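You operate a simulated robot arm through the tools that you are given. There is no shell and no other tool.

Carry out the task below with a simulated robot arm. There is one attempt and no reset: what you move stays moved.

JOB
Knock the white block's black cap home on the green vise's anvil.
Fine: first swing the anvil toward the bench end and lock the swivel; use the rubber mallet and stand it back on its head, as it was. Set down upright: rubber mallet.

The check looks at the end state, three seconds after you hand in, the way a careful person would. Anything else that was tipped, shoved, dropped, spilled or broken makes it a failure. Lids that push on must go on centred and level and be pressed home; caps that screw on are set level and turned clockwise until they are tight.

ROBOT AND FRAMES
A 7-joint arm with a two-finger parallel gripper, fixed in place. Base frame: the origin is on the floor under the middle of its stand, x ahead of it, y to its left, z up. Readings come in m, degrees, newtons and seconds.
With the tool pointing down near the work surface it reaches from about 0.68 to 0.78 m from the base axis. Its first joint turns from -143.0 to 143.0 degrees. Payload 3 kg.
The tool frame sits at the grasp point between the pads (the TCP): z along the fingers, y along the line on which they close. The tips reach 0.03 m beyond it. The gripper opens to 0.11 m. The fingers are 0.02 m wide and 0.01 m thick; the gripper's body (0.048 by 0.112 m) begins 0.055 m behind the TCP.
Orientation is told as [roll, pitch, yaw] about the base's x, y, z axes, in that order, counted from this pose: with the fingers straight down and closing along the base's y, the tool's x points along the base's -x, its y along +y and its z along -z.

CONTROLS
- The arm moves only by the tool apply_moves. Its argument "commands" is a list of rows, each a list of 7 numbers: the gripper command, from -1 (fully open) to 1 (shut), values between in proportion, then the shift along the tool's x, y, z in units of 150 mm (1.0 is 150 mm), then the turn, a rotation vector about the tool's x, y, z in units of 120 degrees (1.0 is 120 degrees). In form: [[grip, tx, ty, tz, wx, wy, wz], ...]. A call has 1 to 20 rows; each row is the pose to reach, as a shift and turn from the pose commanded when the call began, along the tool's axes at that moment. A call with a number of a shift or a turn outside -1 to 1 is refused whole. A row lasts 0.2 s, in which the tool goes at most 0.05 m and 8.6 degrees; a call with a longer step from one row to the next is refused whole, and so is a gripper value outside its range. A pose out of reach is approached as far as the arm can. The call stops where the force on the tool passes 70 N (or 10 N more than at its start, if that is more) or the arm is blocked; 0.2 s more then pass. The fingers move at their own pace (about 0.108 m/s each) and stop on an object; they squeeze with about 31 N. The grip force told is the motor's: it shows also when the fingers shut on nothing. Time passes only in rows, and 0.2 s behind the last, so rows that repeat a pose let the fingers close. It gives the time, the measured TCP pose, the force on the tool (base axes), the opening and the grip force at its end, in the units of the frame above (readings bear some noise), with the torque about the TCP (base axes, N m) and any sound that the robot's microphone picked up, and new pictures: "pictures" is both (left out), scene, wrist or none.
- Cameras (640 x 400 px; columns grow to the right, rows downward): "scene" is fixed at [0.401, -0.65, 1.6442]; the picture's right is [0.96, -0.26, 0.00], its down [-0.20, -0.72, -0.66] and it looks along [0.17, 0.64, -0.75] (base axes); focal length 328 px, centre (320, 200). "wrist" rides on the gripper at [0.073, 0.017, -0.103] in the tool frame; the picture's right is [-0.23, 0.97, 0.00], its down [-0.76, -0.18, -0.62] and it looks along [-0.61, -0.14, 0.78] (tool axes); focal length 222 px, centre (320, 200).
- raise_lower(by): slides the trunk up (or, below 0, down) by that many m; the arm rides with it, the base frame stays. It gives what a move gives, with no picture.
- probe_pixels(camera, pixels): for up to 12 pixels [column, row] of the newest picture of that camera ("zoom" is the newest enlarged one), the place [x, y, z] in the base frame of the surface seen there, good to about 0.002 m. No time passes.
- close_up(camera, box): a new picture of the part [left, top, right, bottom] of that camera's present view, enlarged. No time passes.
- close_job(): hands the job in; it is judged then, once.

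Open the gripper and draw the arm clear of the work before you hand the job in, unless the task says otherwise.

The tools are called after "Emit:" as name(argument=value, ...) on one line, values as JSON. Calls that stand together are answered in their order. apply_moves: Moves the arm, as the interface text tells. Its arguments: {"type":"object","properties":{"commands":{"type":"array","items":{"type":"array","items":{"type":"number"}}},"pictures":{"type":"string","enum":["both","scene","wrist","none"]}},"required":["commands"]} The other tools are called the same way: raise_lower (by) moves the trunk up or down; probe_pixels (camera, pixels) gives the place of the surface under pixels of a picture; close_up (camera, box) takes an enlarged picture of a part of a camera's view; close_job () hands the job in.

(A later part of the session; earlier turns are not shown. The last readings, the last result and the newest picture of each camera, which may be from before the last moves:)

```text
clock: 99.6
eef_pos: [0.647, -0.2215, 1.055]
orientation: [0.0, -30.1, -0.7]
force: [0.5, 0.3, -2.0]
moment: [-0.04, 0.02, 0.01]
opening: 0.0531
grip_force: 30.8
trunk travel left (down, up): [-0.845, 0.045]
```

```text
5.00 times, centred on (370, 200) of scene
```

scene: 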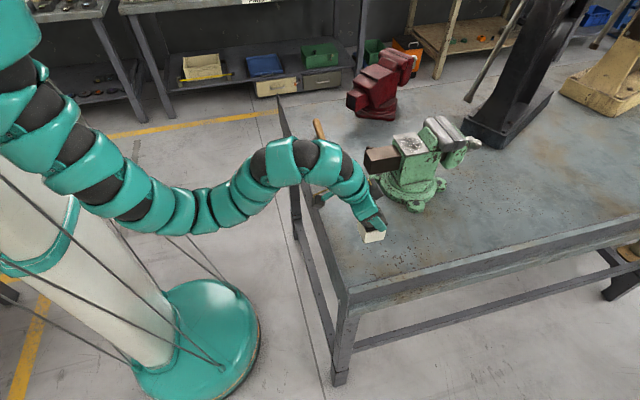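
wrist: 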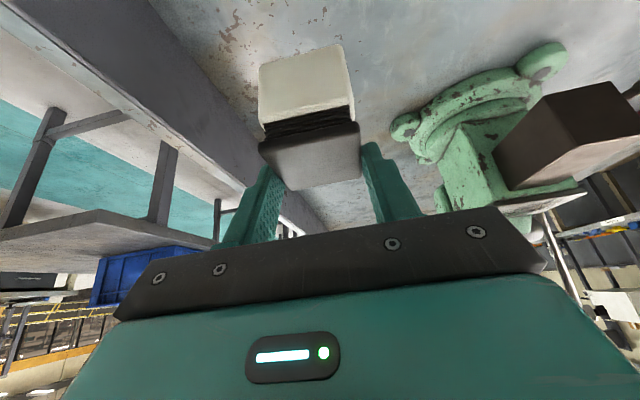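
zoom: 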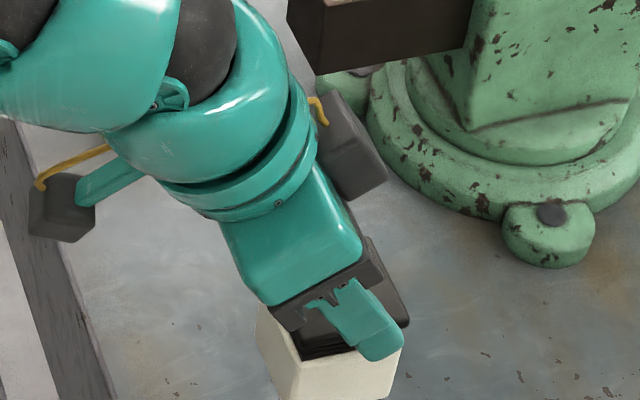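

The block is up with the cap still seated and level. I'll carry it gently up and across toward the anvil.

Emit:
apply_moves(commands=[[0.2, -0.09, 0.02, -0.09, 0, 0, 0], [0.2, -0.2, 0.08, -0.16, 0, 0, 0], [0.2, -0.31, 0.18, -0.2, 0, 0, 0], [0.2, -0.43, 0.3, -0.22, 0, 0, 0], [0.2, -0.55, 0.42, -0.22, 0, 0, 0], [0.2, -0.67, 0.54, -0.22, 0, 0, 0], [0.2, -0.79, 0.65, -0.215, 0, 0, 0], [0.2, -0.894, 0.733, -0.213, 0, 0, 0], [0.2, -0.894, 0.733, -0.213, 0, 0, 0]], pictures="both")

```text
clock: 101.6
eef_pos: [0.7465, -0.1121, 1.1527]
orientation: [0.0, -30.1, -0.6]
force: [1.1, -0.7, -2.8]
moment: [0.01, -0.01, 0.0]
opening: 0.0533
grip_force: 30.7
trunk travel left (down, up): [-0.845, 0.045]
```

scene: 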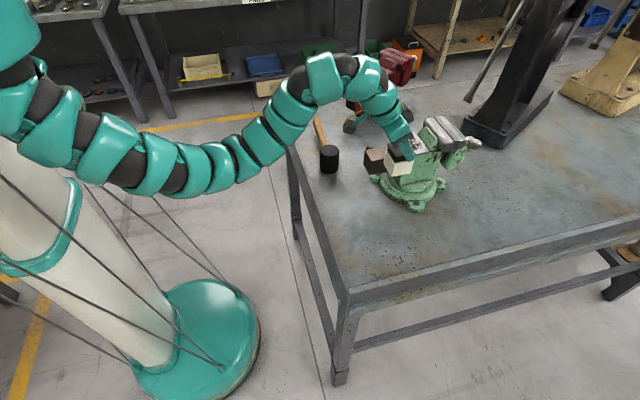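
wrist: 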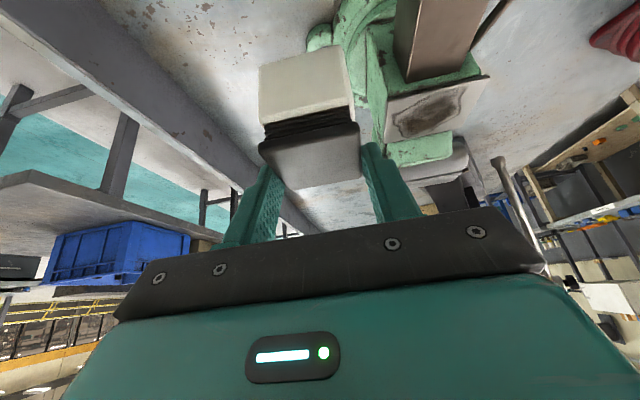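

Smooth so far. I'll continue to above the anvil centre at about (0.848, 0, 1.13).

Emit:
apply_moves(commands=[[0.2, -0.08, 0.1, 0.05, 0, 0, 0], [0.2, -0.16, 0.21, 0.11, 0, 0, 0], [0.2, -0.24, 0.32, 0.17, 0, 0, 0], [0.2, -0.31, 0.43, 0.24, 0, 0, 0], [0.2, -0.38, 0.54, 0.31, 0, 0, 0], [0.2, -0.45, 0.65, 0.39, 0, 0, 0], [0.2, -0.509, 0.744, 0.47, 0, 0, 0], [0.2, -0.509, 0.744, 0.47, 0, 0, 0]], pictures="both")

Emit:
close_up(camera="scene", box=[360, 80, 470, 180])

```text
clock: 103.4
eef_pos: [0.8485, -0.0019, 1.1288]
orientation: [0.1, -30.2, -0.6]
force: [0.1, -0.2, -2.7]
moment: [0.03, 0.0, -0.01]
opening: 0.053
grip_force: 30.7
trunk travel left (down, up): [-0.845, 0.045]
```

scene: 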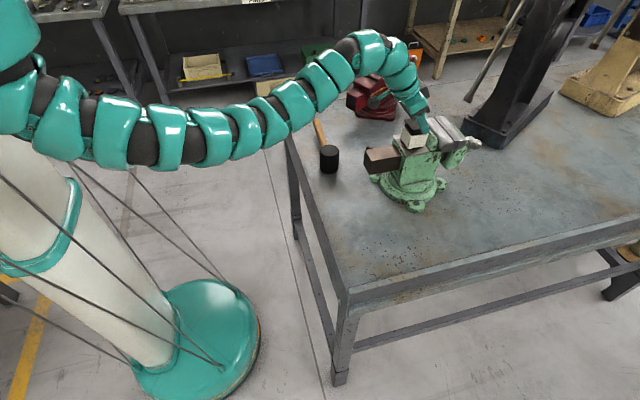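
wrist: 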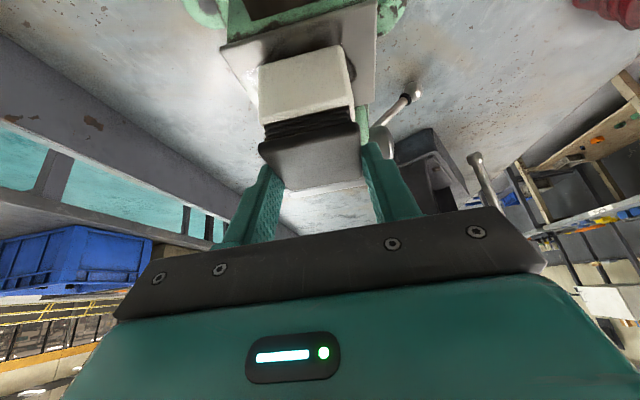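

```text
4.00 times, centred on (415, 130) of scene
```

zoom: 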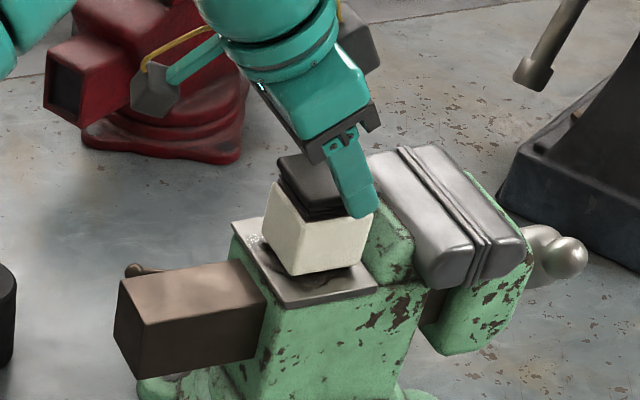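

The block hangs level right above the anvil. I'll probe the block's lower edges and the anvil to set the final drop precisely.

Emit:
probe_pixels(camera="zoom", pixels=[[297, 268], [266, 232], [370, 255], [300, 240], [235, 228], [285, 303], [375, 288], [310, 175], [296, 195], [330, 262]])

Emit:
probe_pixels(camera="wrist", pixels=[[262, 68], [343, 48], [268, 120], [350, 102], [225, 48], [375, 8], [300, 150]])

```text
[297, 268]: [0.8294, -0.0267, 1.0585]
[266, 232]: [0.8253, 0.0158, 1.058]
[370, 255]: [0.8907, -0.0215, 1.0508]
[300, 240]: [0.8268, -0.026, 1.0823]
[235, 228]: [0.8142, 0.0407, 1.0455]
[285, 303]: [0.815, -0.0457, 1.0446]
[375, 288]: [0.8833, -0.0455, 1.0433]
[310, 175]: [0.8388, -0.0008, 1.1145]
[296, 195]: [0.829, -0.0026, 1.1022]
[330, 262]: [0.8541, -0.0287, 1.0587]
```

```text
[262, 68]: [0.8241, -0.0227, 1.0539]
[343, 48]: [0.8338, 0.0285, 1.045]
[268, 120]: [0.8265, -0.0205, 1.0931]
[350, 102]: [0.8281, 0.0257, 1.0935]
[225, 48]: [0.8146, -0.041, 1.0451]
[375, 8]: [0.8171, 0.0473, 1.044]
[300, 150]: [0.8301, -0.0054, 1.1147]
```

The block's lower edge is already near z≈1.05, lower in the grip than expected, so it slid down in the fingers during the lift. I'll look closely at the block, cap and fingers before lowering.

Emit:
close_up(camera="scene", box=[392, 110, 440, 155])

Emit:
close_up(camera="wrist", box=[210, 20, 430, 240])

```text
8.89 times, centred on (416, 132) of scene
```

zoom: 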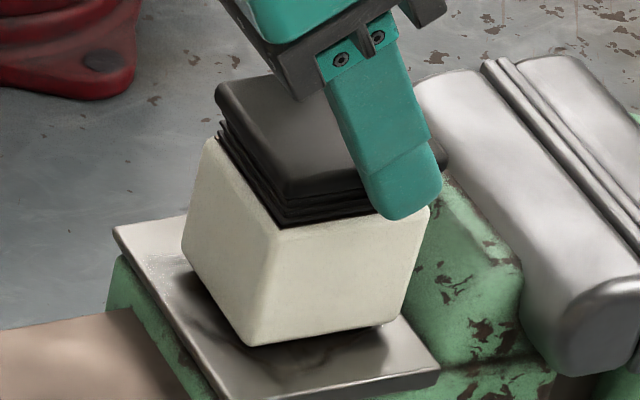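

```text
1.82 times, centred on (320, 130) of wrist
```

zoom: 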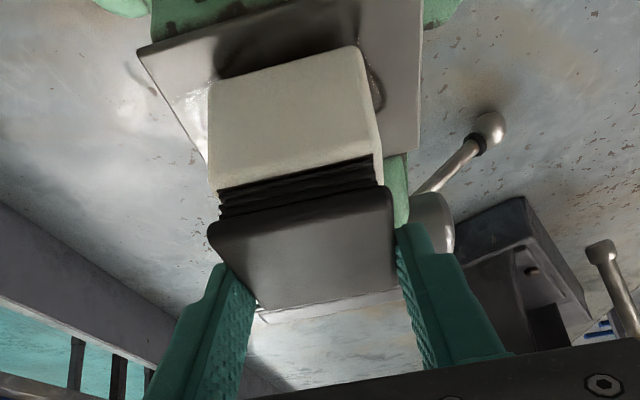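

In the close-up the fingertips hold the cap and the body hangs from its plug, still level. I'll probe the bottom edge, body top and cap rim to measure the remaining gap to the anvil.

Emit:
probe_pixels(camera="zoom", pixels=[[212, 88], [285, 72], [355, 54], [222, 185], [300, 167], [375, 150], [240, 225], [300, 215], [380, 190], [300, 290], [285, 62]])

Emit:
close_up(camera="scene", box=[392, 110, 440, 155])

Emit:
probe_pixels(camera="zoom", pixels=[[245, 342], [190, 255], [385, 322], [250, 348], [275, 228], [280, 192], [225, 90], [300, 92], [212, 142], [320, 338], [400, 305]])

```text
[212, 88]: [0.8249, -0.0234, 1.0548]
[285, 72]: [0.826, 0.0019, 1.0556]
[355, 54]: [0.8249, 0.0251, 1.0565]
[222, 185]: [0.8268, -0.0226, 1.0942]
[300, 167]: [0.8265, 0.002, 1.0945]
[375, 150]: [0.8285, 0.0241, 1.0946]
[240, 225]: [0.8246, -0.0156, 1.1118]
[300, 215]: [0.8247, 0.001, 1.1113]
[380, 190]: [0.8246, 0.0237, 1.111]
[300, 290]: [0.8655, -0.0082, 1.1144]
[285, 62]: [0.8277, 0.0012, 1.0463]
```

```text
8.89 times, centred on (416, 132) of scene
```

zoom: 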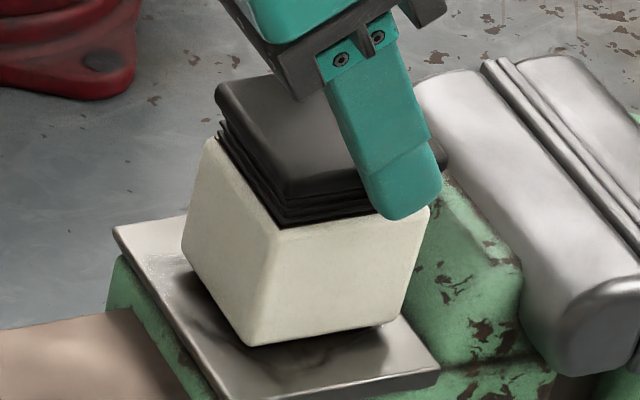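

```text
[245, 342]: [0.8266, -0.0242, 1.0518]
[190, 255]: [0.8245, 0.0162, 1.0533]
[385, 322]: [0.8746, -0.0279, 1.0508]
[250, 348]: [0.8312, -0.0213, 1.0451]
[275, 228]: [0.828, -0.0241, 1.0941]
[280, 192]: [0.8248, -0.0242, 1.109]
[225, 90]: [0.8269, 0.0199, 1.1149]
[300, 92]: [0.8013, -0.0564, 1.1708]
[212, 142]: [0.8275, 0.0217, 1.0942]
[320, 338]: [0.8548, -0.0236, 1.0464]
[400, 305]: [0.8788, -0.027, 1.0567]
```

Body bottom is about 1.048–1.05, only 3–5 mm above the anvil, centred at (0.852, 0.0) and with the cap as proud as before. I'll lower in 1 mm steps to touch.

Emit:
apply_moves(commands=[[0.2, 0.0033, 0, 0.0058, 0, 0, 0], [0.2, 0.0067, 0, 0.0115, 0, 0, 0], [0.2, 0.01, 0, 0.0173, 0, 0, 0], [0.2, 0.01, 0, 0.0173, 0, 0, 0]], pictures="none")

```text
clock: 104.4
eef_pos: [0.8496, -0.001, 1.1249]
orientation: [0.1, -30.1, -0.6]
force: [0.4, -1.1, -2.0]
moment: [0.04, 0.01, 0.0]
opening: 0.0537
grip_force: 30.6
trunk travel left (down, up): [-0.845, 0.045]
```

Down to 1.125 with the force still about -2 N (weight). I'll continue a few millimetres.

Emit:
apply_moves(commands=[[0.2, 0.0033, 0, 0.0058, 0, 0, 0], [0.2, 0.0067, 0, 0.0115, 0, 0, 0], [0.2, 0.0067, 0, 0.0115, 0, 0, 0]], pictures="none")

Emit:
close_up(camera="scene", box=[392, 110, 440, 155])

Emit:
probe_pixels(camera="zoom", pixels=[[245, 342], [190, 255], [300, 340], [275, 230], [225, 92], [265, 130], [212, 144]])

```text
clock: 105.2
eef_pos: [0.8482, -0.0019, 1.1245]
orientation: [0.0, -30.2, -0.7]
force: [2.8, 0.6, 8.3]
moment: [-0.17, 0.08, 0.06]
opening: 0.0534
grip_force: 30.8
trunk travel left (down, up): [-0.845, 0.045]
```

```text
8.89 times, centred on (416, 132) of scene
```

zoom: 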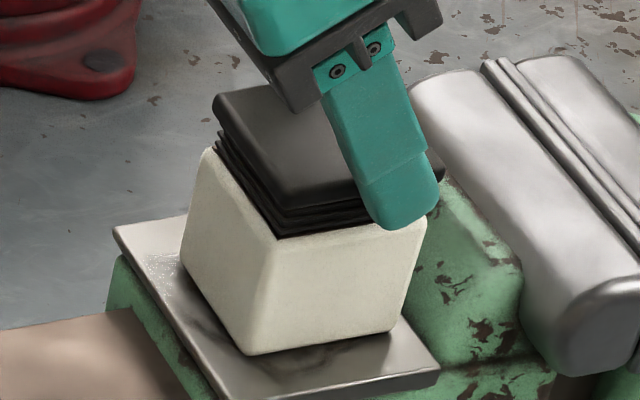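

```text
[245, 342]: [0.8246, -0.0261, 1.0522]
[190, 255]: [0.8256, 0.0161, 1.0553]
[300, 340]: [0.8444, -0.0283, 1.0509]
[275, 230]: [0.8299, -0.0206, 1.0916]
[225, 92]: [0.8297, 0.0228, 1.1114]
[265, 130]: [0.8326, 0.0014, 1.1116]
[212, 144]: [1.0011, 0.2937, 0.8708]
```

The block now rests on the anvil (force +8 N, cap top at 1.111). I'll open the fingers evenly and then back out up along the fingers.

Emit:
apply_moves(commands=[[0.1, 0, 0, 0, 0, 0, 0], [0, 0, 0, 0, 0, 0, 0], [-0.2, 0, 0, 0, 0, 0, 0], [-0.5, 0, 0, 0, 0, 0, 0], [-0.5, 0, 0, 0, 0, 0, 0], [-0.5, 0, 0, -0.1, 0, 0, 0], [-0.5, 0, 0, -0.2, 0, 0, 0], [-0.5, 0, 0, -0.4, 0, 0, 0], [-0.5, 0, 0, -0.6, 0, 0, 0], [-0.5, 0, 0, -0.6, 0, 0, 0]], pictures="both")

Emit:
close_up(camera="scene", box=[380, 100, 450, 160])

Emit:
close_up(camera="wrist", box=[210, 20, 430, 240])

```text
clock: 107.4
eef_pos: [0.805, -0.0018, 1.2039]
orientation: [0.0, -30.0, -0.6]
force: [0.6, 0.2, -1.1]
moment: [0.0, -0.02, 0.02]
opening: 0.0824
grip_force: 0.0
trunk travel left (down, up): [-0.845, 0.045]
```

scene: 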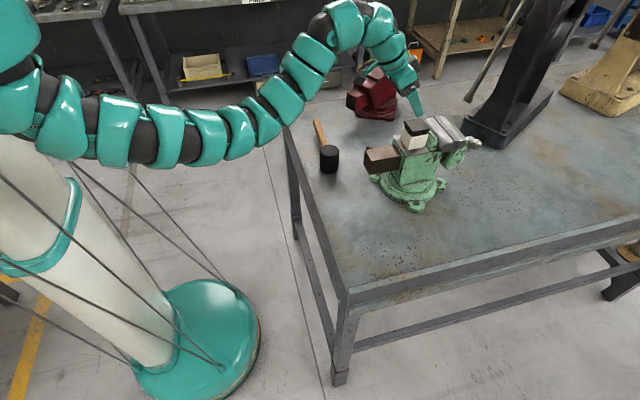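
wrist: 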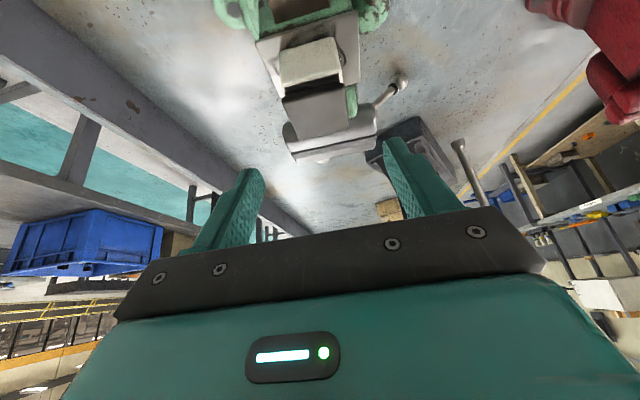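

```text
6.67 times, centred on (415, 130) of scene
```

zoom: 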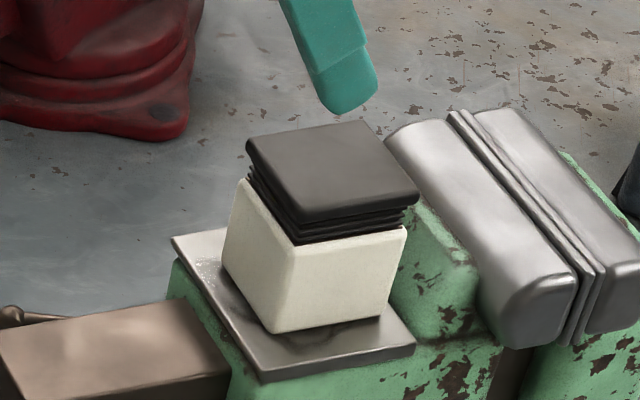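

```text
1.82 times, centred on (320, 130) of wrist
```

zoom: 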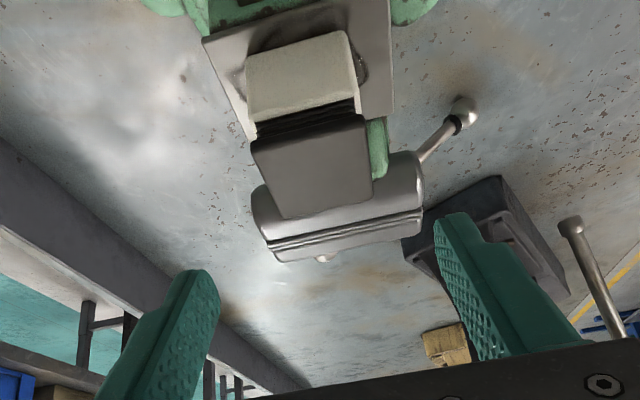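

The block stands on the anvil with its cap squarely on the plug. I'll probe cap and body corners for level and centring.

Emit:
probe_pixels(camera="zoom", pixels=[[265, 150], [365, 130], [285, 210], [368, 180], [315, 165], [250, 90], [350, 45], [255, 128], [355, 100]])

Emit:
close_up(camera="scene", box=[392, 110, 440, 155])

Emit:
probe_pixels(camera="zoom", pixels=[[214, 95], [330, 78], [425, 180], [292, 205], [320, 140], [270, 240], [420, 215], [262, 350], [200, 165], [390, 330], [190, 260]])

```text
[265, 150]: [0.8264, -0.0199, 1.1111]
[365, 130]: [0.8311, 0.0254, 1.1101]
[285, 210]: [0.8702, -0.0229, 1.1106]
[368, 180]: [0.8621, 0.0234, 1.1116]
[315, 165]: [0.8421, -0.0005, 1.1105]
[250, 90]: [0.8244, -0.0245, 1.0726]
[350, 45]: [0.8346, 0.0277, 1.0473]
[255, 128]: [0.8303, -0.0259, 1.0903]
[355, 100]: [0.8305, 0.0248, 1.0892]
```

```text
8.89 times, centred on (416, 132) of scene
```

zoom: 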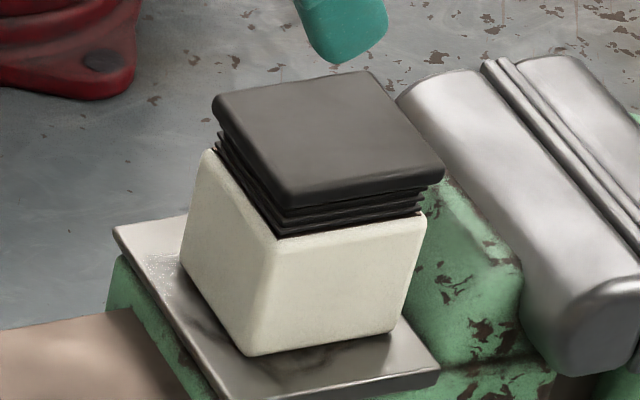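

```text
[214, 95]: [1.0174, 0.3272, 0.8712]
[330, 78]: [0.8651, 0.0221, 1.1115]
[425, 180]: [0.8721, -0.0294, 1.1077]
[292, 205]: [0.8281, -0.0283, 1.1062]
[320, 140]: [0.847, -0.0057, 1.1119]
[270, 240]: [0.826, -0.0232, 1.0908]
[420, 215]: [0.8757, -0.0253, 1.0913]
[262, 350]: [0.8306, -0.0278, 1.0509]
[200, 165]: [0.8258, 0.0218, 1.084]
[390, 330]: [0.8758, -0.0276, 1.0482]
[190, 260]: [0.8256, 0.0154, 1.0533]
```

The cap top is level (1.110–1.112), centred at about (0.85, 0). Now for the mallet: I'll grip its head (centre about (0.650, 0.137)) across x, handle to +y, so I can push straight down with it later. First I'll back away from the anvil toward it.

Emit:
apply_moves(commands=[[-0.5, 0.15, 0.05, -0.02, 0, 0, 0], [-0.5, 0.3, 0.13, -0.02, 0, 0, 0], [-0.5, 0.46, 0.22, -0.01, 0, 0, 0], [-0.5, 0.62, 0.32, 0, 0, 0, 0], [-0.5, 0.78, 0.43, 0, 0, 0, 0], [-0.5, 0.926, 0.53, 0, 0, 0, 0], [-0.5, 0.926, 0.53, 0, 0, 0, 0]], pictures="none")

Emit:
probe_pixels(camera="scene", pixels=[[492, 110], [480, 120], [505, 90], [520, 130]])

```text
clock: 109.0
eef_pos: [0.686, 0.0778, 1.1337]
orientation: [0.0, -30.1, -0.6]
force: [-0.8, -0.5, -0.1]
moment: [-0.01, -0.01, -0.03]
opening: 0.0826
grip_force: 0.0
trunk travel left (down, up): [-0.845, 0.045]
```

```text
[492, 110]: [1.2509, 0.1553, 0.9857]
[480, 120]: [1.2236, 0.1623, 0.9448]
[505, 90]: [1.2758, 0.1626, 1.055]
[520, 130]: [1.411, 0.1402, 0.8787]
```

Back at (0.686, 0.078, 1.134). I'll yaw to -90° keeping the 30° tilt, so the fingers will close along x with the hand leaning over the handle side.

Emit:
apply_moves(commands=[[-0.5, 0.027, 0.036, 0.022, 0.0341, 0, 0.059], [-0.5, 0.055, 0.071, 0.044, 0.0682, 0, 0.118], [-0.5, 0.082, 0.107, 0.066, 0.1023, 0, 0.1771], [-0.5, 0.109, 0.143, 0.088, 0.1364, 0, 0.2362], [-0.5, 0.137, 0.179, 0.11, 0.1705, 0, 0.2952], [-0.5, 0.164, 0.214, 0.132, 0.2045, 0, 0.3543], [-0.5, 0.192, 0.25, 0.154, 0.2386, 0, 0.4133], [-0.5, 0.219, 0.286, 0.176, 0.2727, 0, 0.4724], [-0.5, 0.246, 0.322, 0.198, 0.3068, 0, 0.5314], [-0.5, 0.274, 0.357, 0.22, 0.3409, 0, 0.5905], [-0.5, 0.301, 0.393, 0.242, 0.3725, 0, 0.6452], [-0.5, 0.301, 0.393, 0.242, 0.3725, 0, 0.6452]], pictures="both")

```text
clock: 111.6
eef_pos: [0.6473, 0.1328, 1.08]
orientation: [0.1, -29.9, -90.1]
force: [-0.9, -0.2, -0.5]
moment: [-0.01, -0.01, -0.01]
opening: 0.0826
grip_force: 0.1
out of reach, approached as far as the arm can: row 11, 12
trunk travel left (down, up): [-0.845, 0.045]
```

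scene: 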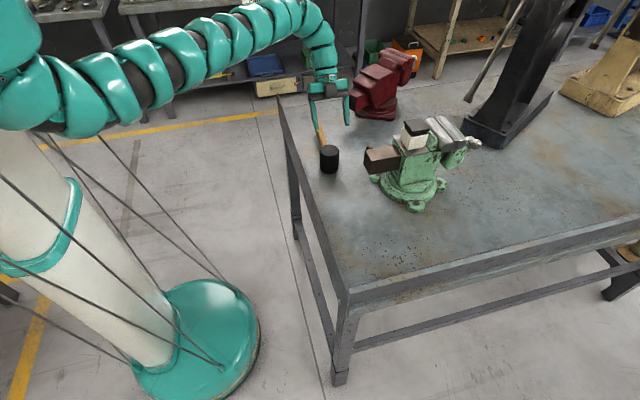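
wrist: 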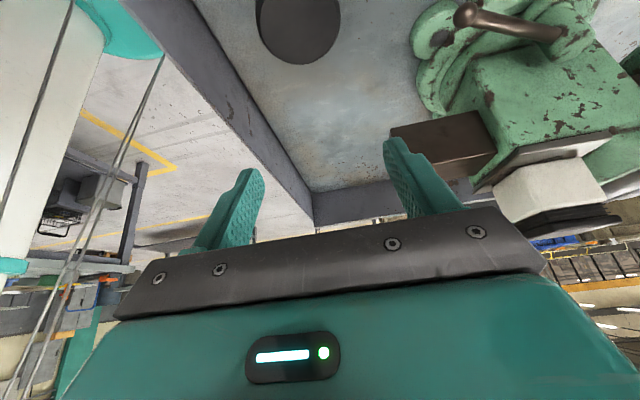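

Orientation achieved (yaw -90°, tilt 30°); the mallet head shows at about (298,25) in the wrist view. I'll probe its top edges to confirm the centre.

Emit:
probe_pixels(camera="wrist", pixels=[[260, 20], [270, 45], [298, 62], [330, 45], [338, 20], [298, 30], [298, 5], [285, 10], [315, 10]])

Emit:
close_up(camera="scene", box=[290, 70, 370, 180])

```text
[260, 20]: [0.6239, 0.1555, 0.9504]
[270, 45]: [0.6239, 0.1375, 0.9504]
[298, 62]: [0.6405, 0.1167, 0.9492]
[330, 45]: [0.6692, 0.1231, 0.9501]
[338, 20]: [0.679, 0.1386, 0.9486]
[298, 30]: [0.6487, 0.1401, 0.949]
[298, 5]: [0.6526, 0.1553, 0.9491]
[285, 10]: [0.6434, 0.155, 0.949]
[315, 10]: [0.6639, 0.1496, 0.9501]
```

```text
3.64 times, centred on (330, 125) of scene
```

zoom: 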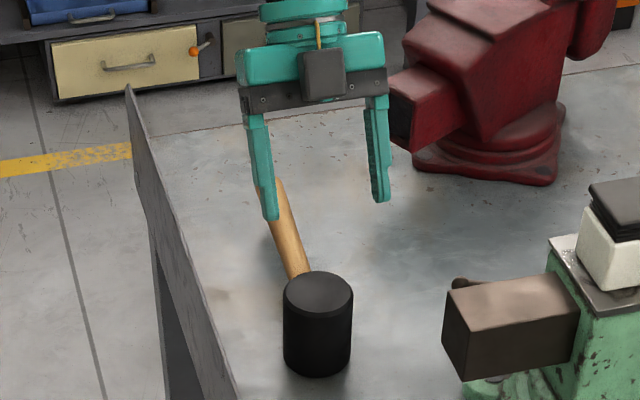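

The head is centred near (0.650, 0.138). I'll descend vertically with the fingers either side of it to z≈0.925.

Emit:
apply_moves(commands=[[-0.5, 0.1, 0.018, 0.11, 0, 0, 0], [-0.5, 0.19, 0.018, 0.26, 0, 0, 0], [-0.5, 0.28, 0.018, 0.41, 0, 0, 0], [-0.5, 0.37, 0.018, 0.57, 0, 0, 0], [-0.5, 0.46, 0.018, 0.73, 0, 0, 0], [-0.5, 0.547, 0.018, 0.877, 0, 0, 0], [-0.5, 0.547, 0.018, 0.877, 0, 0, 0]], pictures="both")

Emit:
close_up(camera="scene", box=[290, 90, 370, 190])

```text
clock: 113.1
eef_pos: [0.6187, 0.1285, 0.9805]
orientation: [1.7, -29.7, -90.8]
force: [-9.8, -0.7, 40.5]
moment: [-0.23, -1.36, -0.1]
opening: 0.078
grip_force: 0.0
out of reach, approached as far as the arm can: row 1, 2, 3, 4, 5, 6, 7
trunk travel left (down, up): [-0.845, 0.045]
stopped in row 7: the force on the tool passed its limit at 126 N (the readings are from after the stop); the commanded pose is now the measured one
```

scene: 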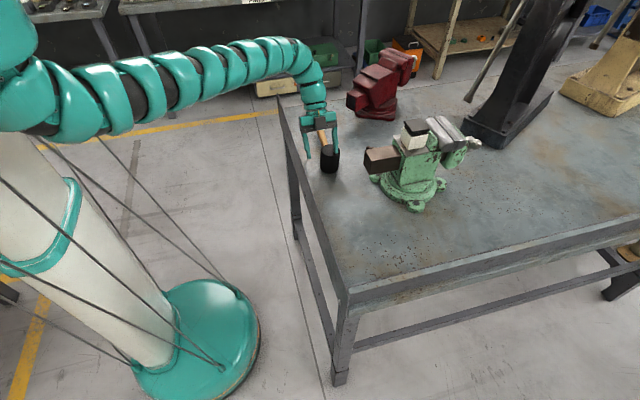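
wrist: 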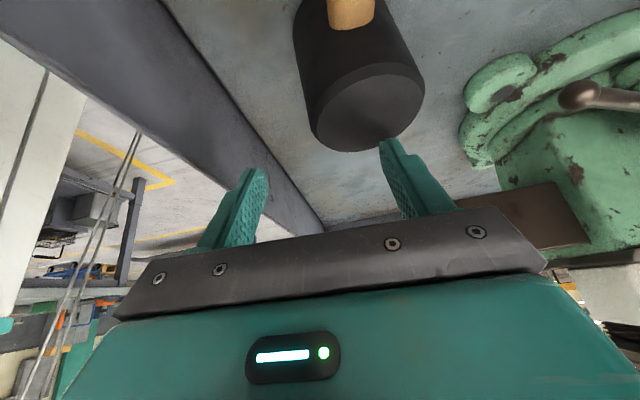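

```text
4.00 times, centred on (330, 140) of scene
```

zoom: 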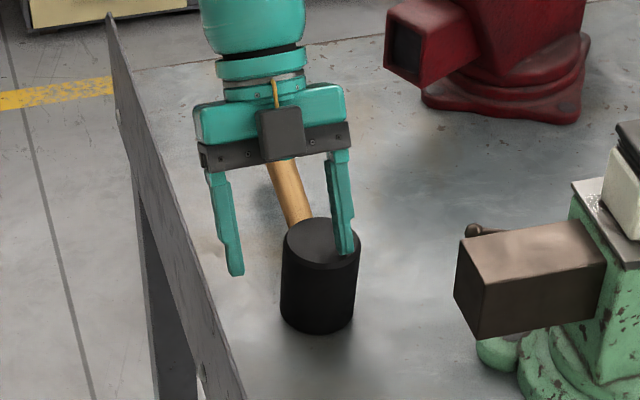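

The arm ran out of reach, drifted to x 0.619 and pressed a finger on top of the mallet head. I'll lift straight up at once and check that the mallet is undisturbed.

Emit:
apply_moves(commands=[[-0.5, -0.06, 0, -0.1, 0, 0, 0], [-0.5, -0.13, 0, -0.225, 0, 0, 0], [-0.5, -0.2, 0, -0.346, 0, 0, 0], [-0.5, -0.3, 0, -0.52, 0, 0, 0], [-0.5, -0.3, 0, -0.52, 0, 0, 0]], pictures="both")

Emit:
close_up(camera="scene", box=[306, 112, 354, 182])

Emit:
probe_pixels(camera="zoom", pixels=[[320, 190], [272, 222], [366, 222], [320, 245], [318, 215], [316, 345], [316, 300], [288, 180], [268, 130], [316, 270]])

```text
clock: 114.3
eef_pos: [0.6191, 0.1285, 1.0632]
orientation: [1.1, -29.8, -90.3]
force: [0.6, -0.3, -0.6]
moment: [0.02, 0.02, -0.04]
opening: 0.0822
grip_force: 0.0
trunk travel left (down, up): [-0.845, 0.045]
```

scene: 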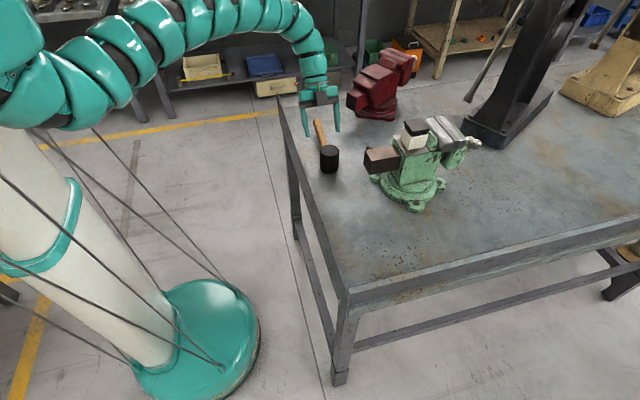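
wrist: 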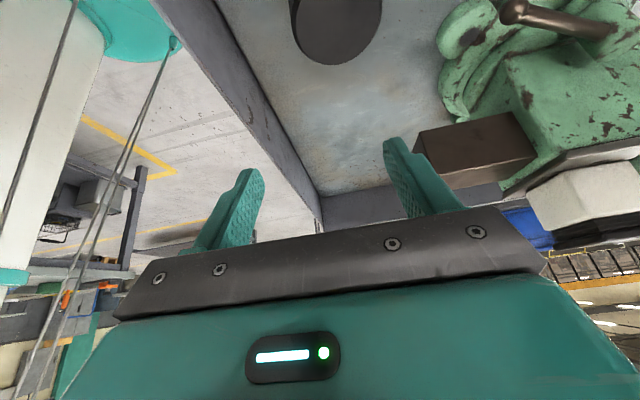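

```text
5.71 times, centred on (330, 147) of scene
```

zoom: 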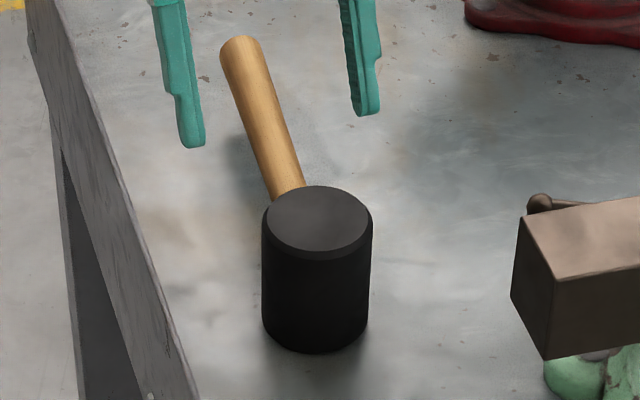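

```text
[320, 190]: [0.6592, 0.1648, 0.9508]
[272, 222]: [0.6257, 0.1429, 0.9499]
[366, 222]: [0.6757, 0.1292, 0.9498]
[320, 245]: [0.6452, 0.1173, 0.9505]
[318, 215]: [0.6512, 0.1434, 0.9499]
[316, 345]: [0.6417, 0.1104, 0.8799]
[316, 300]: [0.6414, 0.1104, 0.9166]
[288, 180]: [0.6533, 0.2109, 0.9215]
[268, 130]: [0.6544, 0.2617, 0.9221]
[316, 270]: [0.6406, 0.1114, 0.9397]
```

The mallet hasn't moved at all (all points match the earlier ones). The reach limit shrinks as I go down from this high trunk, so I'll raise the hand first and then lower the trunk.

Emit:
apply_moves(commands=[[-0.5, -0.1, 0, -0.17, 0, 0, 0], [-0.5, -0.2, 0, -0.346, 0, 0, 0], [-0.5, -0.3, 0, -0.52, 0, 0, 0], [-0.5, -0.4, 0, -0.693, 0, 0, 0], [-0.5, -0.4, 0, -0.693, 0, 0, 0]], pictures="none")

```text
clock: 115.5
eef_pos: [0.6152, 0.1275, 1.1855]
orientation: [1.2, -29.7, -90.5]
force: [1.0, 0.6, -0.8]
moment: [-0.02, -0.02, 0.0]
opening: 0.0823
grip_force: 0.1
trunk travel left (down, up): [-0.845, 0.045]
```

Hand at z 1.186 with no limit reported. I'll lower the trunk 0.15 m, which keeps the fingertips about 5 cm above the mallet.

Emit:
raise_lower(by=-0.15)

```text
clock: 117.2
eef_pos: [0.6141, 0.1264, 1.0354]
orientation: [1.3, -29.9, -90.5]
force: [-0.1, -0.2, -0.9]
moment: [0.04, 0.01, -0.03]
opening: 0.0824
grip_force: 0.1
trunk travel left (down, up): [-0.695, 0.195]
```

Now with the trunk lower I'll move sideways at this safe height to centre over the head, and check that the pose is really reached before descending.

Emit:
apply_moves(commands=[[-0.5, 0.03, 0.08, 0, 0.004, 0, 0], [-0.5, 0.06, 0.16, 0, 0.008, 0, 0], [-0.5, 0.084, 0.24, -0.01, 0.0108, 0, 0], [-0.5, 0.084, 0.24, -0.01, 0.0108, 0, 0]], pictures="none")

```text
clock: 118.2
eef_pos: [0.6504, 0.1383, 1.0314]
orientation: [-0.1, -29.8, -90.6]
force: [-0.5, 0.0, -0.2]
moment: [0.0, -0.02, 0.02]
opening: 0.0825
grip_force: 0.2
trunk travel left (down, up): [-0.695, 0.195]
```

Centred at (0.6504, 0.1383, 1.031) with no limit. I'll descend 4 cm and verify position again while still above the head top.

Emit:
apply_moves(commands=[[-0.5, 0.067, 0, 0.115, 0, 0, 0], [-0.5, 0.133, 0, 0.231, 0, 0, 0], [-0.5, 0.133, 0, 0.231, 0, 0, 0]], pictures="wrist")

```text
clock: 119.0
eef_pos: [0.6508, 0.1398, 0.9906]
orientation: [-0.1, -29.8, -90.5]
force: [-0.4, -0.1, -0.2]
moment: [0.02, 0.0, 0.02]
opening: 0.0827
grip_force: 0.0
trunk travel left (down, up): [-0.695, 0.195]
```

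wrist: 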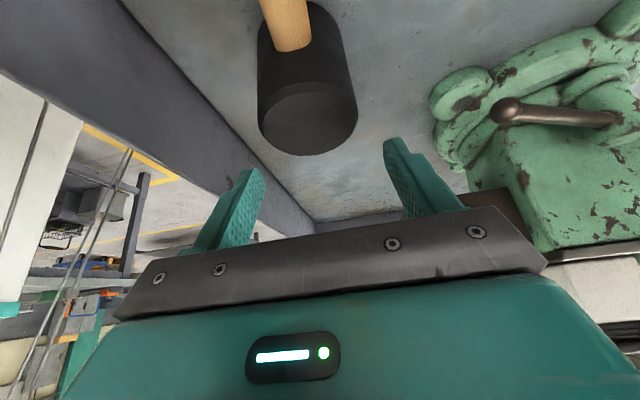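

On target, and the head sits between the fingers in the wrist view. I'll descend the remaining 6.5 cm.

Emit:
apply_moves(commands=[[-0.5, 0.05, 0, 0.095, 0, 0, 0], [-0.5, 0.105, 0, 0.19, 0, 0, 0], [-0.5, 0.16, 0, 0.285, 0, 0, 0], [-0.5, 0.213, 0, 0.379, 0, 0, 0], [-0.5, 0.213, 0, 0.379, 0, 0, 0]], pictures="both")

Emit:
close_up(camera="scene", box=[290, 90, 370, 190])

```text
clock: 120.2
eef_pos: [0.6391, 0.1349, 0.927]
orientation: [0.0, -29.7, -90.5]
force: [1.1, 0.5, -1.4]
moment: [-0.03, -0.02, 0.0]
opening: 0.0828
grip_force: 0.2
out of reach, approached as far as the arm can: row 1, 2, 3, 4, 5
trunk travel left (down, up): [-0.695, 0.195]
```

scene: 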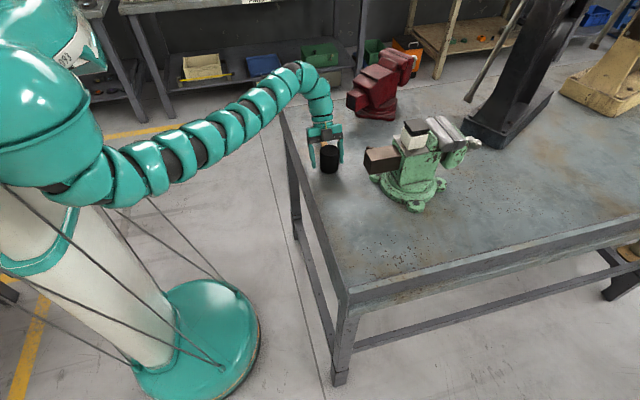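
wrist: 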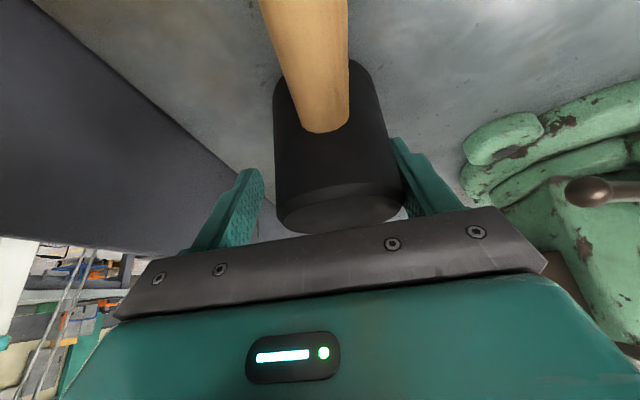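

```text
4.00 times, centred on (330, 140) of scene
```

zoom: 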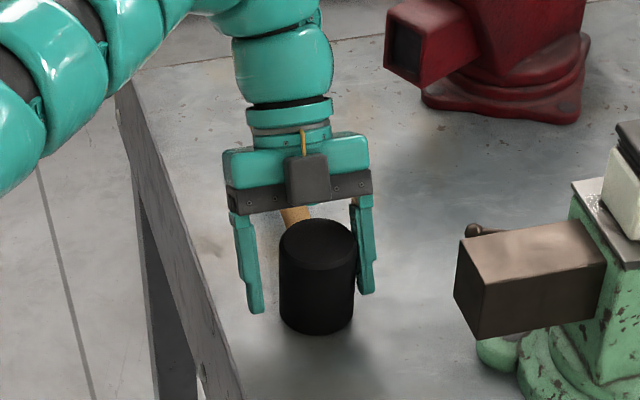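

No force, but the arm crept to x 0.639 at its limit, leaving the right finger nearly touching. Rather than drag the mallet, I'll rise again, lower the trunk more, and come back down centred.

Emit:
apply_moves(commands=[[-0.5, -0.1, 0, -0.173, 0, 0, 0], [-0.5, -0.2, 0, -0.346, 0, 0, 0], [-0.5, -0.3, 0, -0.52, 0, 0, 0], [-0.5, -0.4, 0, -0.693, 0, 0, 0], [-0.5, -0.4, 0.05, -0.693, 0, 0, 0], [-0.5, -0.4, 0.07, -0.693, 0, 0, 0]], pictures="none")

```text
clock: 121.6
eef_pos: [0.6478, 0.1362, 1.0508]
orientation: [-0.2, -29.7, -90.5]
force: [0.7, -0.7, 1.2]
moment: [0.01, 0.01, -0.02]
opening: 0.0823
grip_force: 0.0
trunk travel left (down, up): [-0.695, 0.195]
```

Up at z 1.051. I'll rise another 6 cm and then lower the trunk 0.12 m.

Emit:
apply_moves(commands=[[-0.5, -0.1, 0.01, -0.173, 0, 0, 0], [-0.5, -0.2, 0.017, -0.346, 0, 0, 0], [-0.5, -0.2, 0.017, -0.346, 0, 0, 0]], pictures="none")

Emit:
raise_lower(by=-0.11)

```text
clock: 122.4
eef_pos: [0.6503, 0.1328, 1.1082]
orientation: [-0.1, -29.7, -90.5]
force: [-1.1, 0.2, -0.7]
moment: [0.01, 0.03, 0.02]
opening: 0.0825
grip_force: 0.0
out of reach, approached as far as the arm can: row 2, 3
trunk travel left (down, up): [-0.695, 0.195]
```

```text
clock: 123.9
eef_pos: [0.6488, 0.1322, 0.9983]
orientation: [-0.1, -29.8, -90.5]
force: [0.2, -1.2, 0.4]
moment: [0.03, 0.02, -0.02]
opening: 0.0825
grip_force: 0.0
trunk travel left (down, up): [-0.585, 0.305]
```

At (0.649, 0.132, 0.998). I'll make a small lateral correction and check again before the last descent.

Emit:
apply_moves(commands=[[-0.5, 0.04, 0.005, 0.028, 0, 0, 0], [-0.5, 0.078, 0.01, 0.055, 0, 0, 0], [-0.5, 0.078, 0.01, 0.055, 0, 0, 0]], pictures="none")

```text
clock: 124.7
eef_pos: [0.6496, 0.1335, 0.9844]
orientation: [-0.2, -29.9, -90.5]
force: [0.8, 0.6, -0.2]
moment: [0.02, -0.04, 0.0]
opening: 0.0822
grip_force: 0.0
out of reach, approached as far as the arm can: row 2, 3
trunk travel left (down, up): [-0.585, 0.305]
```

Within 5 mm in y and exact in x, which is fine for a grip across x. I'll descend the last 5.8 cm.

Emit:
apply_moves(commands=[[-0.5, 0.05, 0, 0.084, 0, 0, 0], [-0.5, 0.097, 0, 0.168, 0, 0, 0], [-0.5, 0.145, 0, 0.251, 0, 0, 0], [-0.5, 0.193, 0, 0.335, 0, 0, 0], [-0.5, 0.193, 0, 0.335, 0, 0, 0]], pictures="both")

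Emit:
close_up(camera="scene", box=[290, 90, 370, 190])

```text
clock: 125.9
eef_pos: [0.6478, 0.1337, 0.9268]
orientation: [-0.1, -29.8, -90.5]
force: [1.0, -0.2, 0.1]
moment: [-0.02, 0.02, 0.0]
opening: 0.0827
grip_force: 0.1
trunk travel left (down, up): [-0.585, 0.305]
```

scene: 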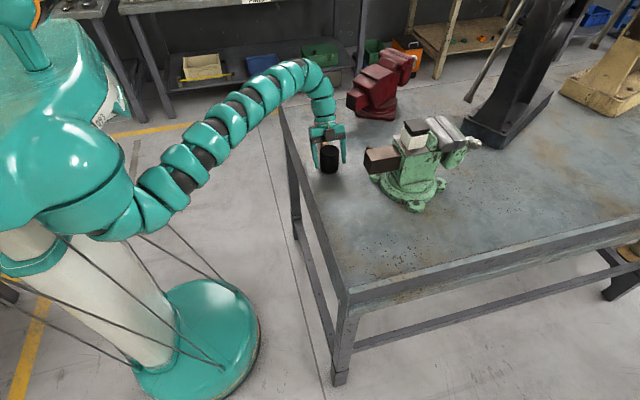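
wrist: 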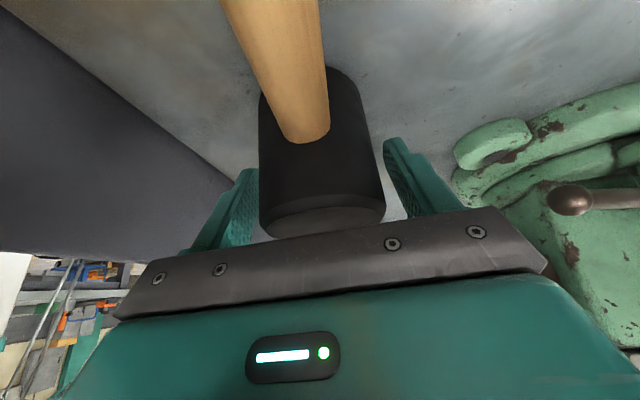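

```text
4.00 times, centred on (330, 140) of scene
```

zoom: 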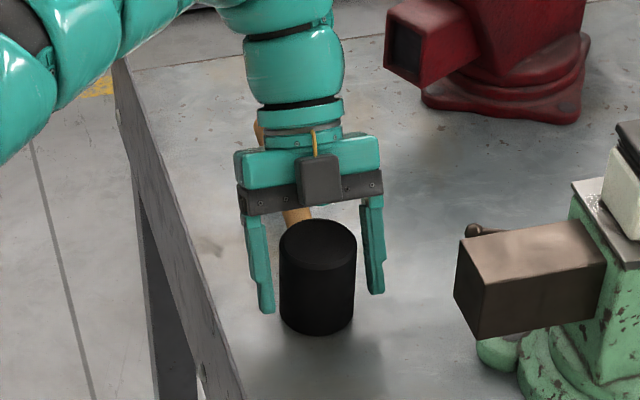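

Now centred and force-free around the head. I'll close slowly on it.

Emit:
apply_moves(commands=[[-0.3, 0, 0, 0, 0, 0, 0], [-0.15, 0, 0, 0, 0, 0, 0], [-0.05, 0, 0, 0, 0, 0, 0], [0.05, 0, 0, 0, 0, 0, 0], [0.3, 0, 0, 0, 0, 0, 0], [0.5, 0, 0, 0, 0, 0, 0], [0.5, 0, 0, 0, 0, 0, 0]], pictures="wrist")

Emit:
close_up(camera="scene", box=[290, 90, 370, 190])

```text
clock: 127.5
eef_pos: [0.649, 0.1363, 0.9259]
orientation: [-0.1, -29.7, -90.5]
force: [4.2, -0.5, 1.1]
moment: [0.02, -0.37, -0.06]
opening: 0.0625
grip_force: 31.3
trunk travel left (down, up): [-0.585, 0.305]
```

wrist: 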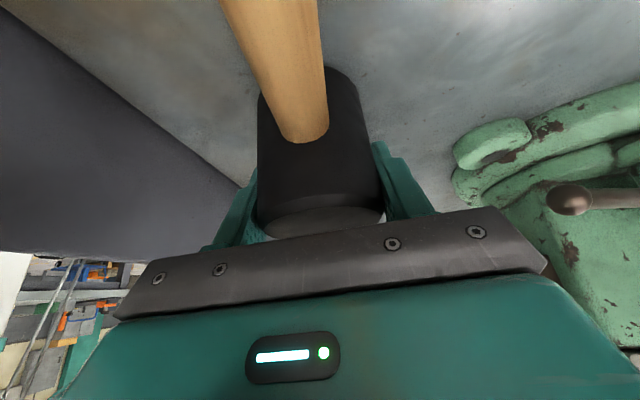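

```text
4.00 times, centred on (330, 140) of scene
```

zoom: 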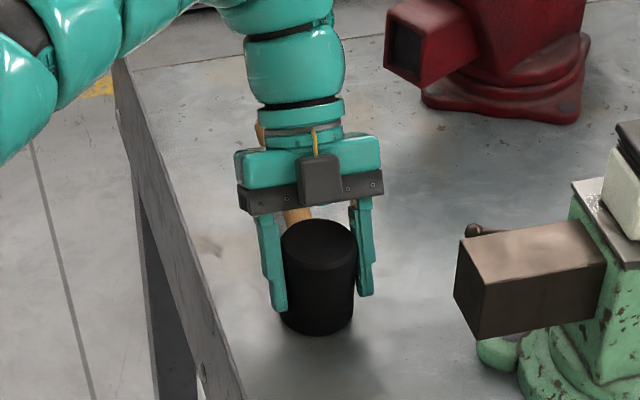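

The head is held (opening 0.0625, so radius 31 mm). I'll lift 3 cm slowly and check for slip.

Emit:
apply_moves(commands=[[1, -0.02, 0, -0.035, 0, 0, 0], [1, -0.04, 0, -0.07, 0, 0, 0], [1, -0.07, 0, -0.12, 0, 0, 0], [1, -0.1, 0, -0.173, 0, 0, 0], [1, -0.1, 0, -0.173, 0, 0, 0]], pictures="both")

Emit:
close_up(camera="scene", box=[290, 90, 370, 190])

```text
clock: 128.7
eef_pos: [0.6489, 0.1337, 0.9562]
orientation: [-0.2, -29.8, -90.5]
force: [0.2, 0.2, -3.9]
moment: [-0.12, 0.01, 0.0]
opening: 0.0626
grip_force: 31.1
trunk travel left (down, up): [-0.585, 0.305]
```

scene: 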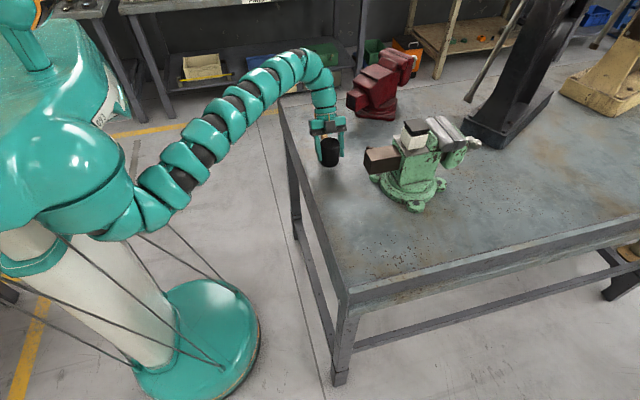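
wrist: 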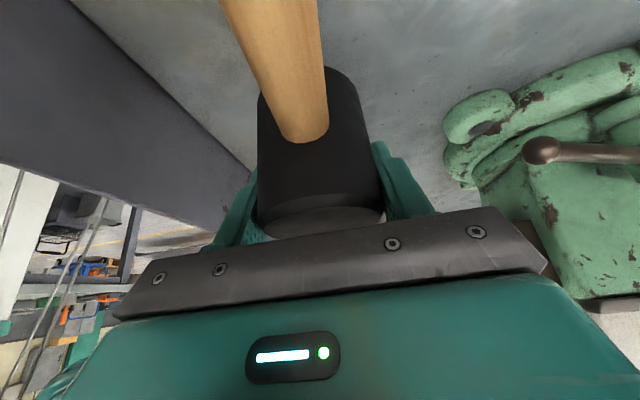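

```text
4.00 times, centred on (330, 140) of scene
```

zoom: 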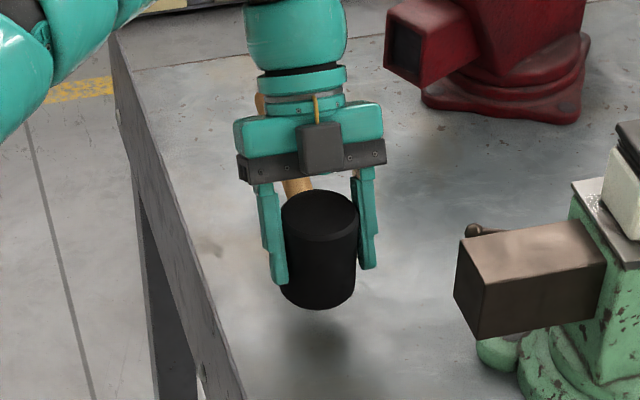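

Lifted cleanly with no slip (weight about 4 N). I'll raise the trunk 0.25 m to carry the mallet up level, above the vise.

Emit:
raise_lower(by=0.25)

```text
clock: 131.2
eef_pos: [0.6491, 0.1342, 1.2062]
orientation: [-0.2, -29.9, -90.6]
force: [0.2, 0.4, -3.6]
moment: [-0.1, 0.02, -0.01]
opening: 0.0625
grip_force: 31.4
trunk travel left (down, up): [-0.835, 0.055]
```

Up at z 1.206 with the mallet steady. I'll yaw back to 0 (handle swinging toward the robot) while moving in front of the vise.

Emit:
apply_moves(commands=[[1, -0.0265, 0.0303, 0.0195, -0.0342, 0, -0.0595], [1, -0.053, 0.0606, 0.039, -0.0684, 0, -0.119], [1, -0.0796, 0.0908, 0.0586, -0.1027, 0, -0.1785], [1, -0.106, 0.121, 0.078, -0.1369, 0, -0.238], [1, -0.1327, 0.1514, 0.0977, -0.1711, 0, -0.2975], [1, -0.159, 0.1816, 0.117, -0.2053, 0, -0.357], [1, -0.1858, 0.2119, 0.1368, -0.2395, 0, -0.4166], [1, -0.212, 0.242, 0.156, -0.2737, 0, -0.476], [1, -0.239, 0.2725, 0.176, -0.308, 0, -0.5356], [1, -0.265, 0.303, 0.195, -0.3422, 0, -0.595], [1, -0.292, 0.333, 0.215, -0.3764, 0, -0.6546], [1, -0.292, 0.333, 0.215, -0.3764, 0, -0.6546]], pictures="both")

Emit:
close_up(camera="scene", box=[290, 50, 450, 190])

```text
clock: 133.8
eef_pos: [0.6987, 0.0796, 1.1991]
orientation: [0.1, -29.7, 0.1]
force: [0.9, -0.4, -4.5]
moment: [0.0, -0.09, -0.01]
opening: 0.0621
grip_force: 31.0
trunk travel left (down, up): [-0.835, 0.055]
```

scene: 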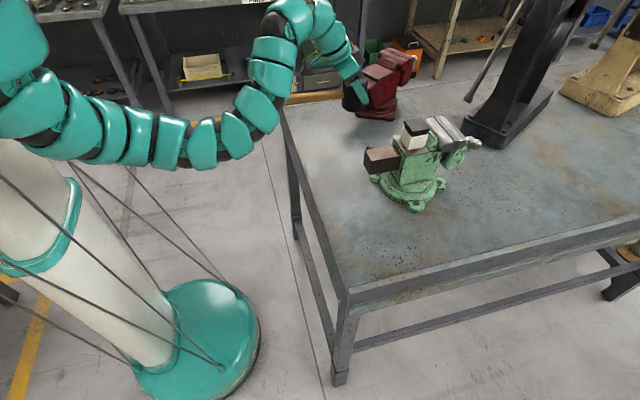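
wrist: 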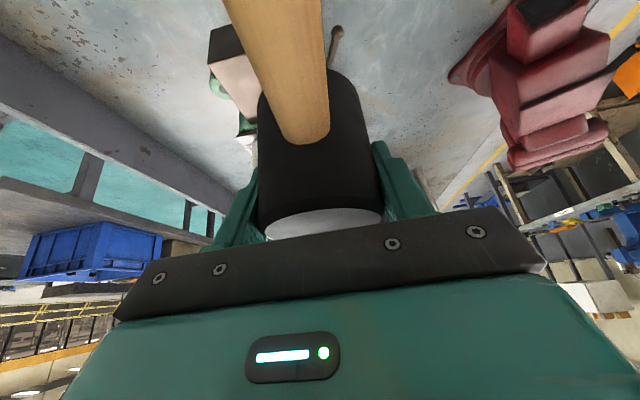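

```text
2.86 times, centred on (370, 120) of scene
```

zoom: 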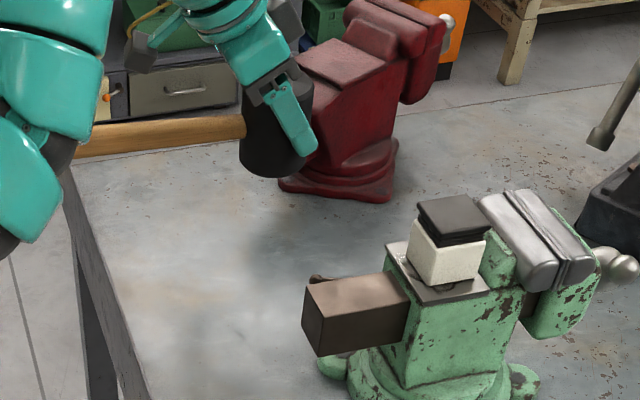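

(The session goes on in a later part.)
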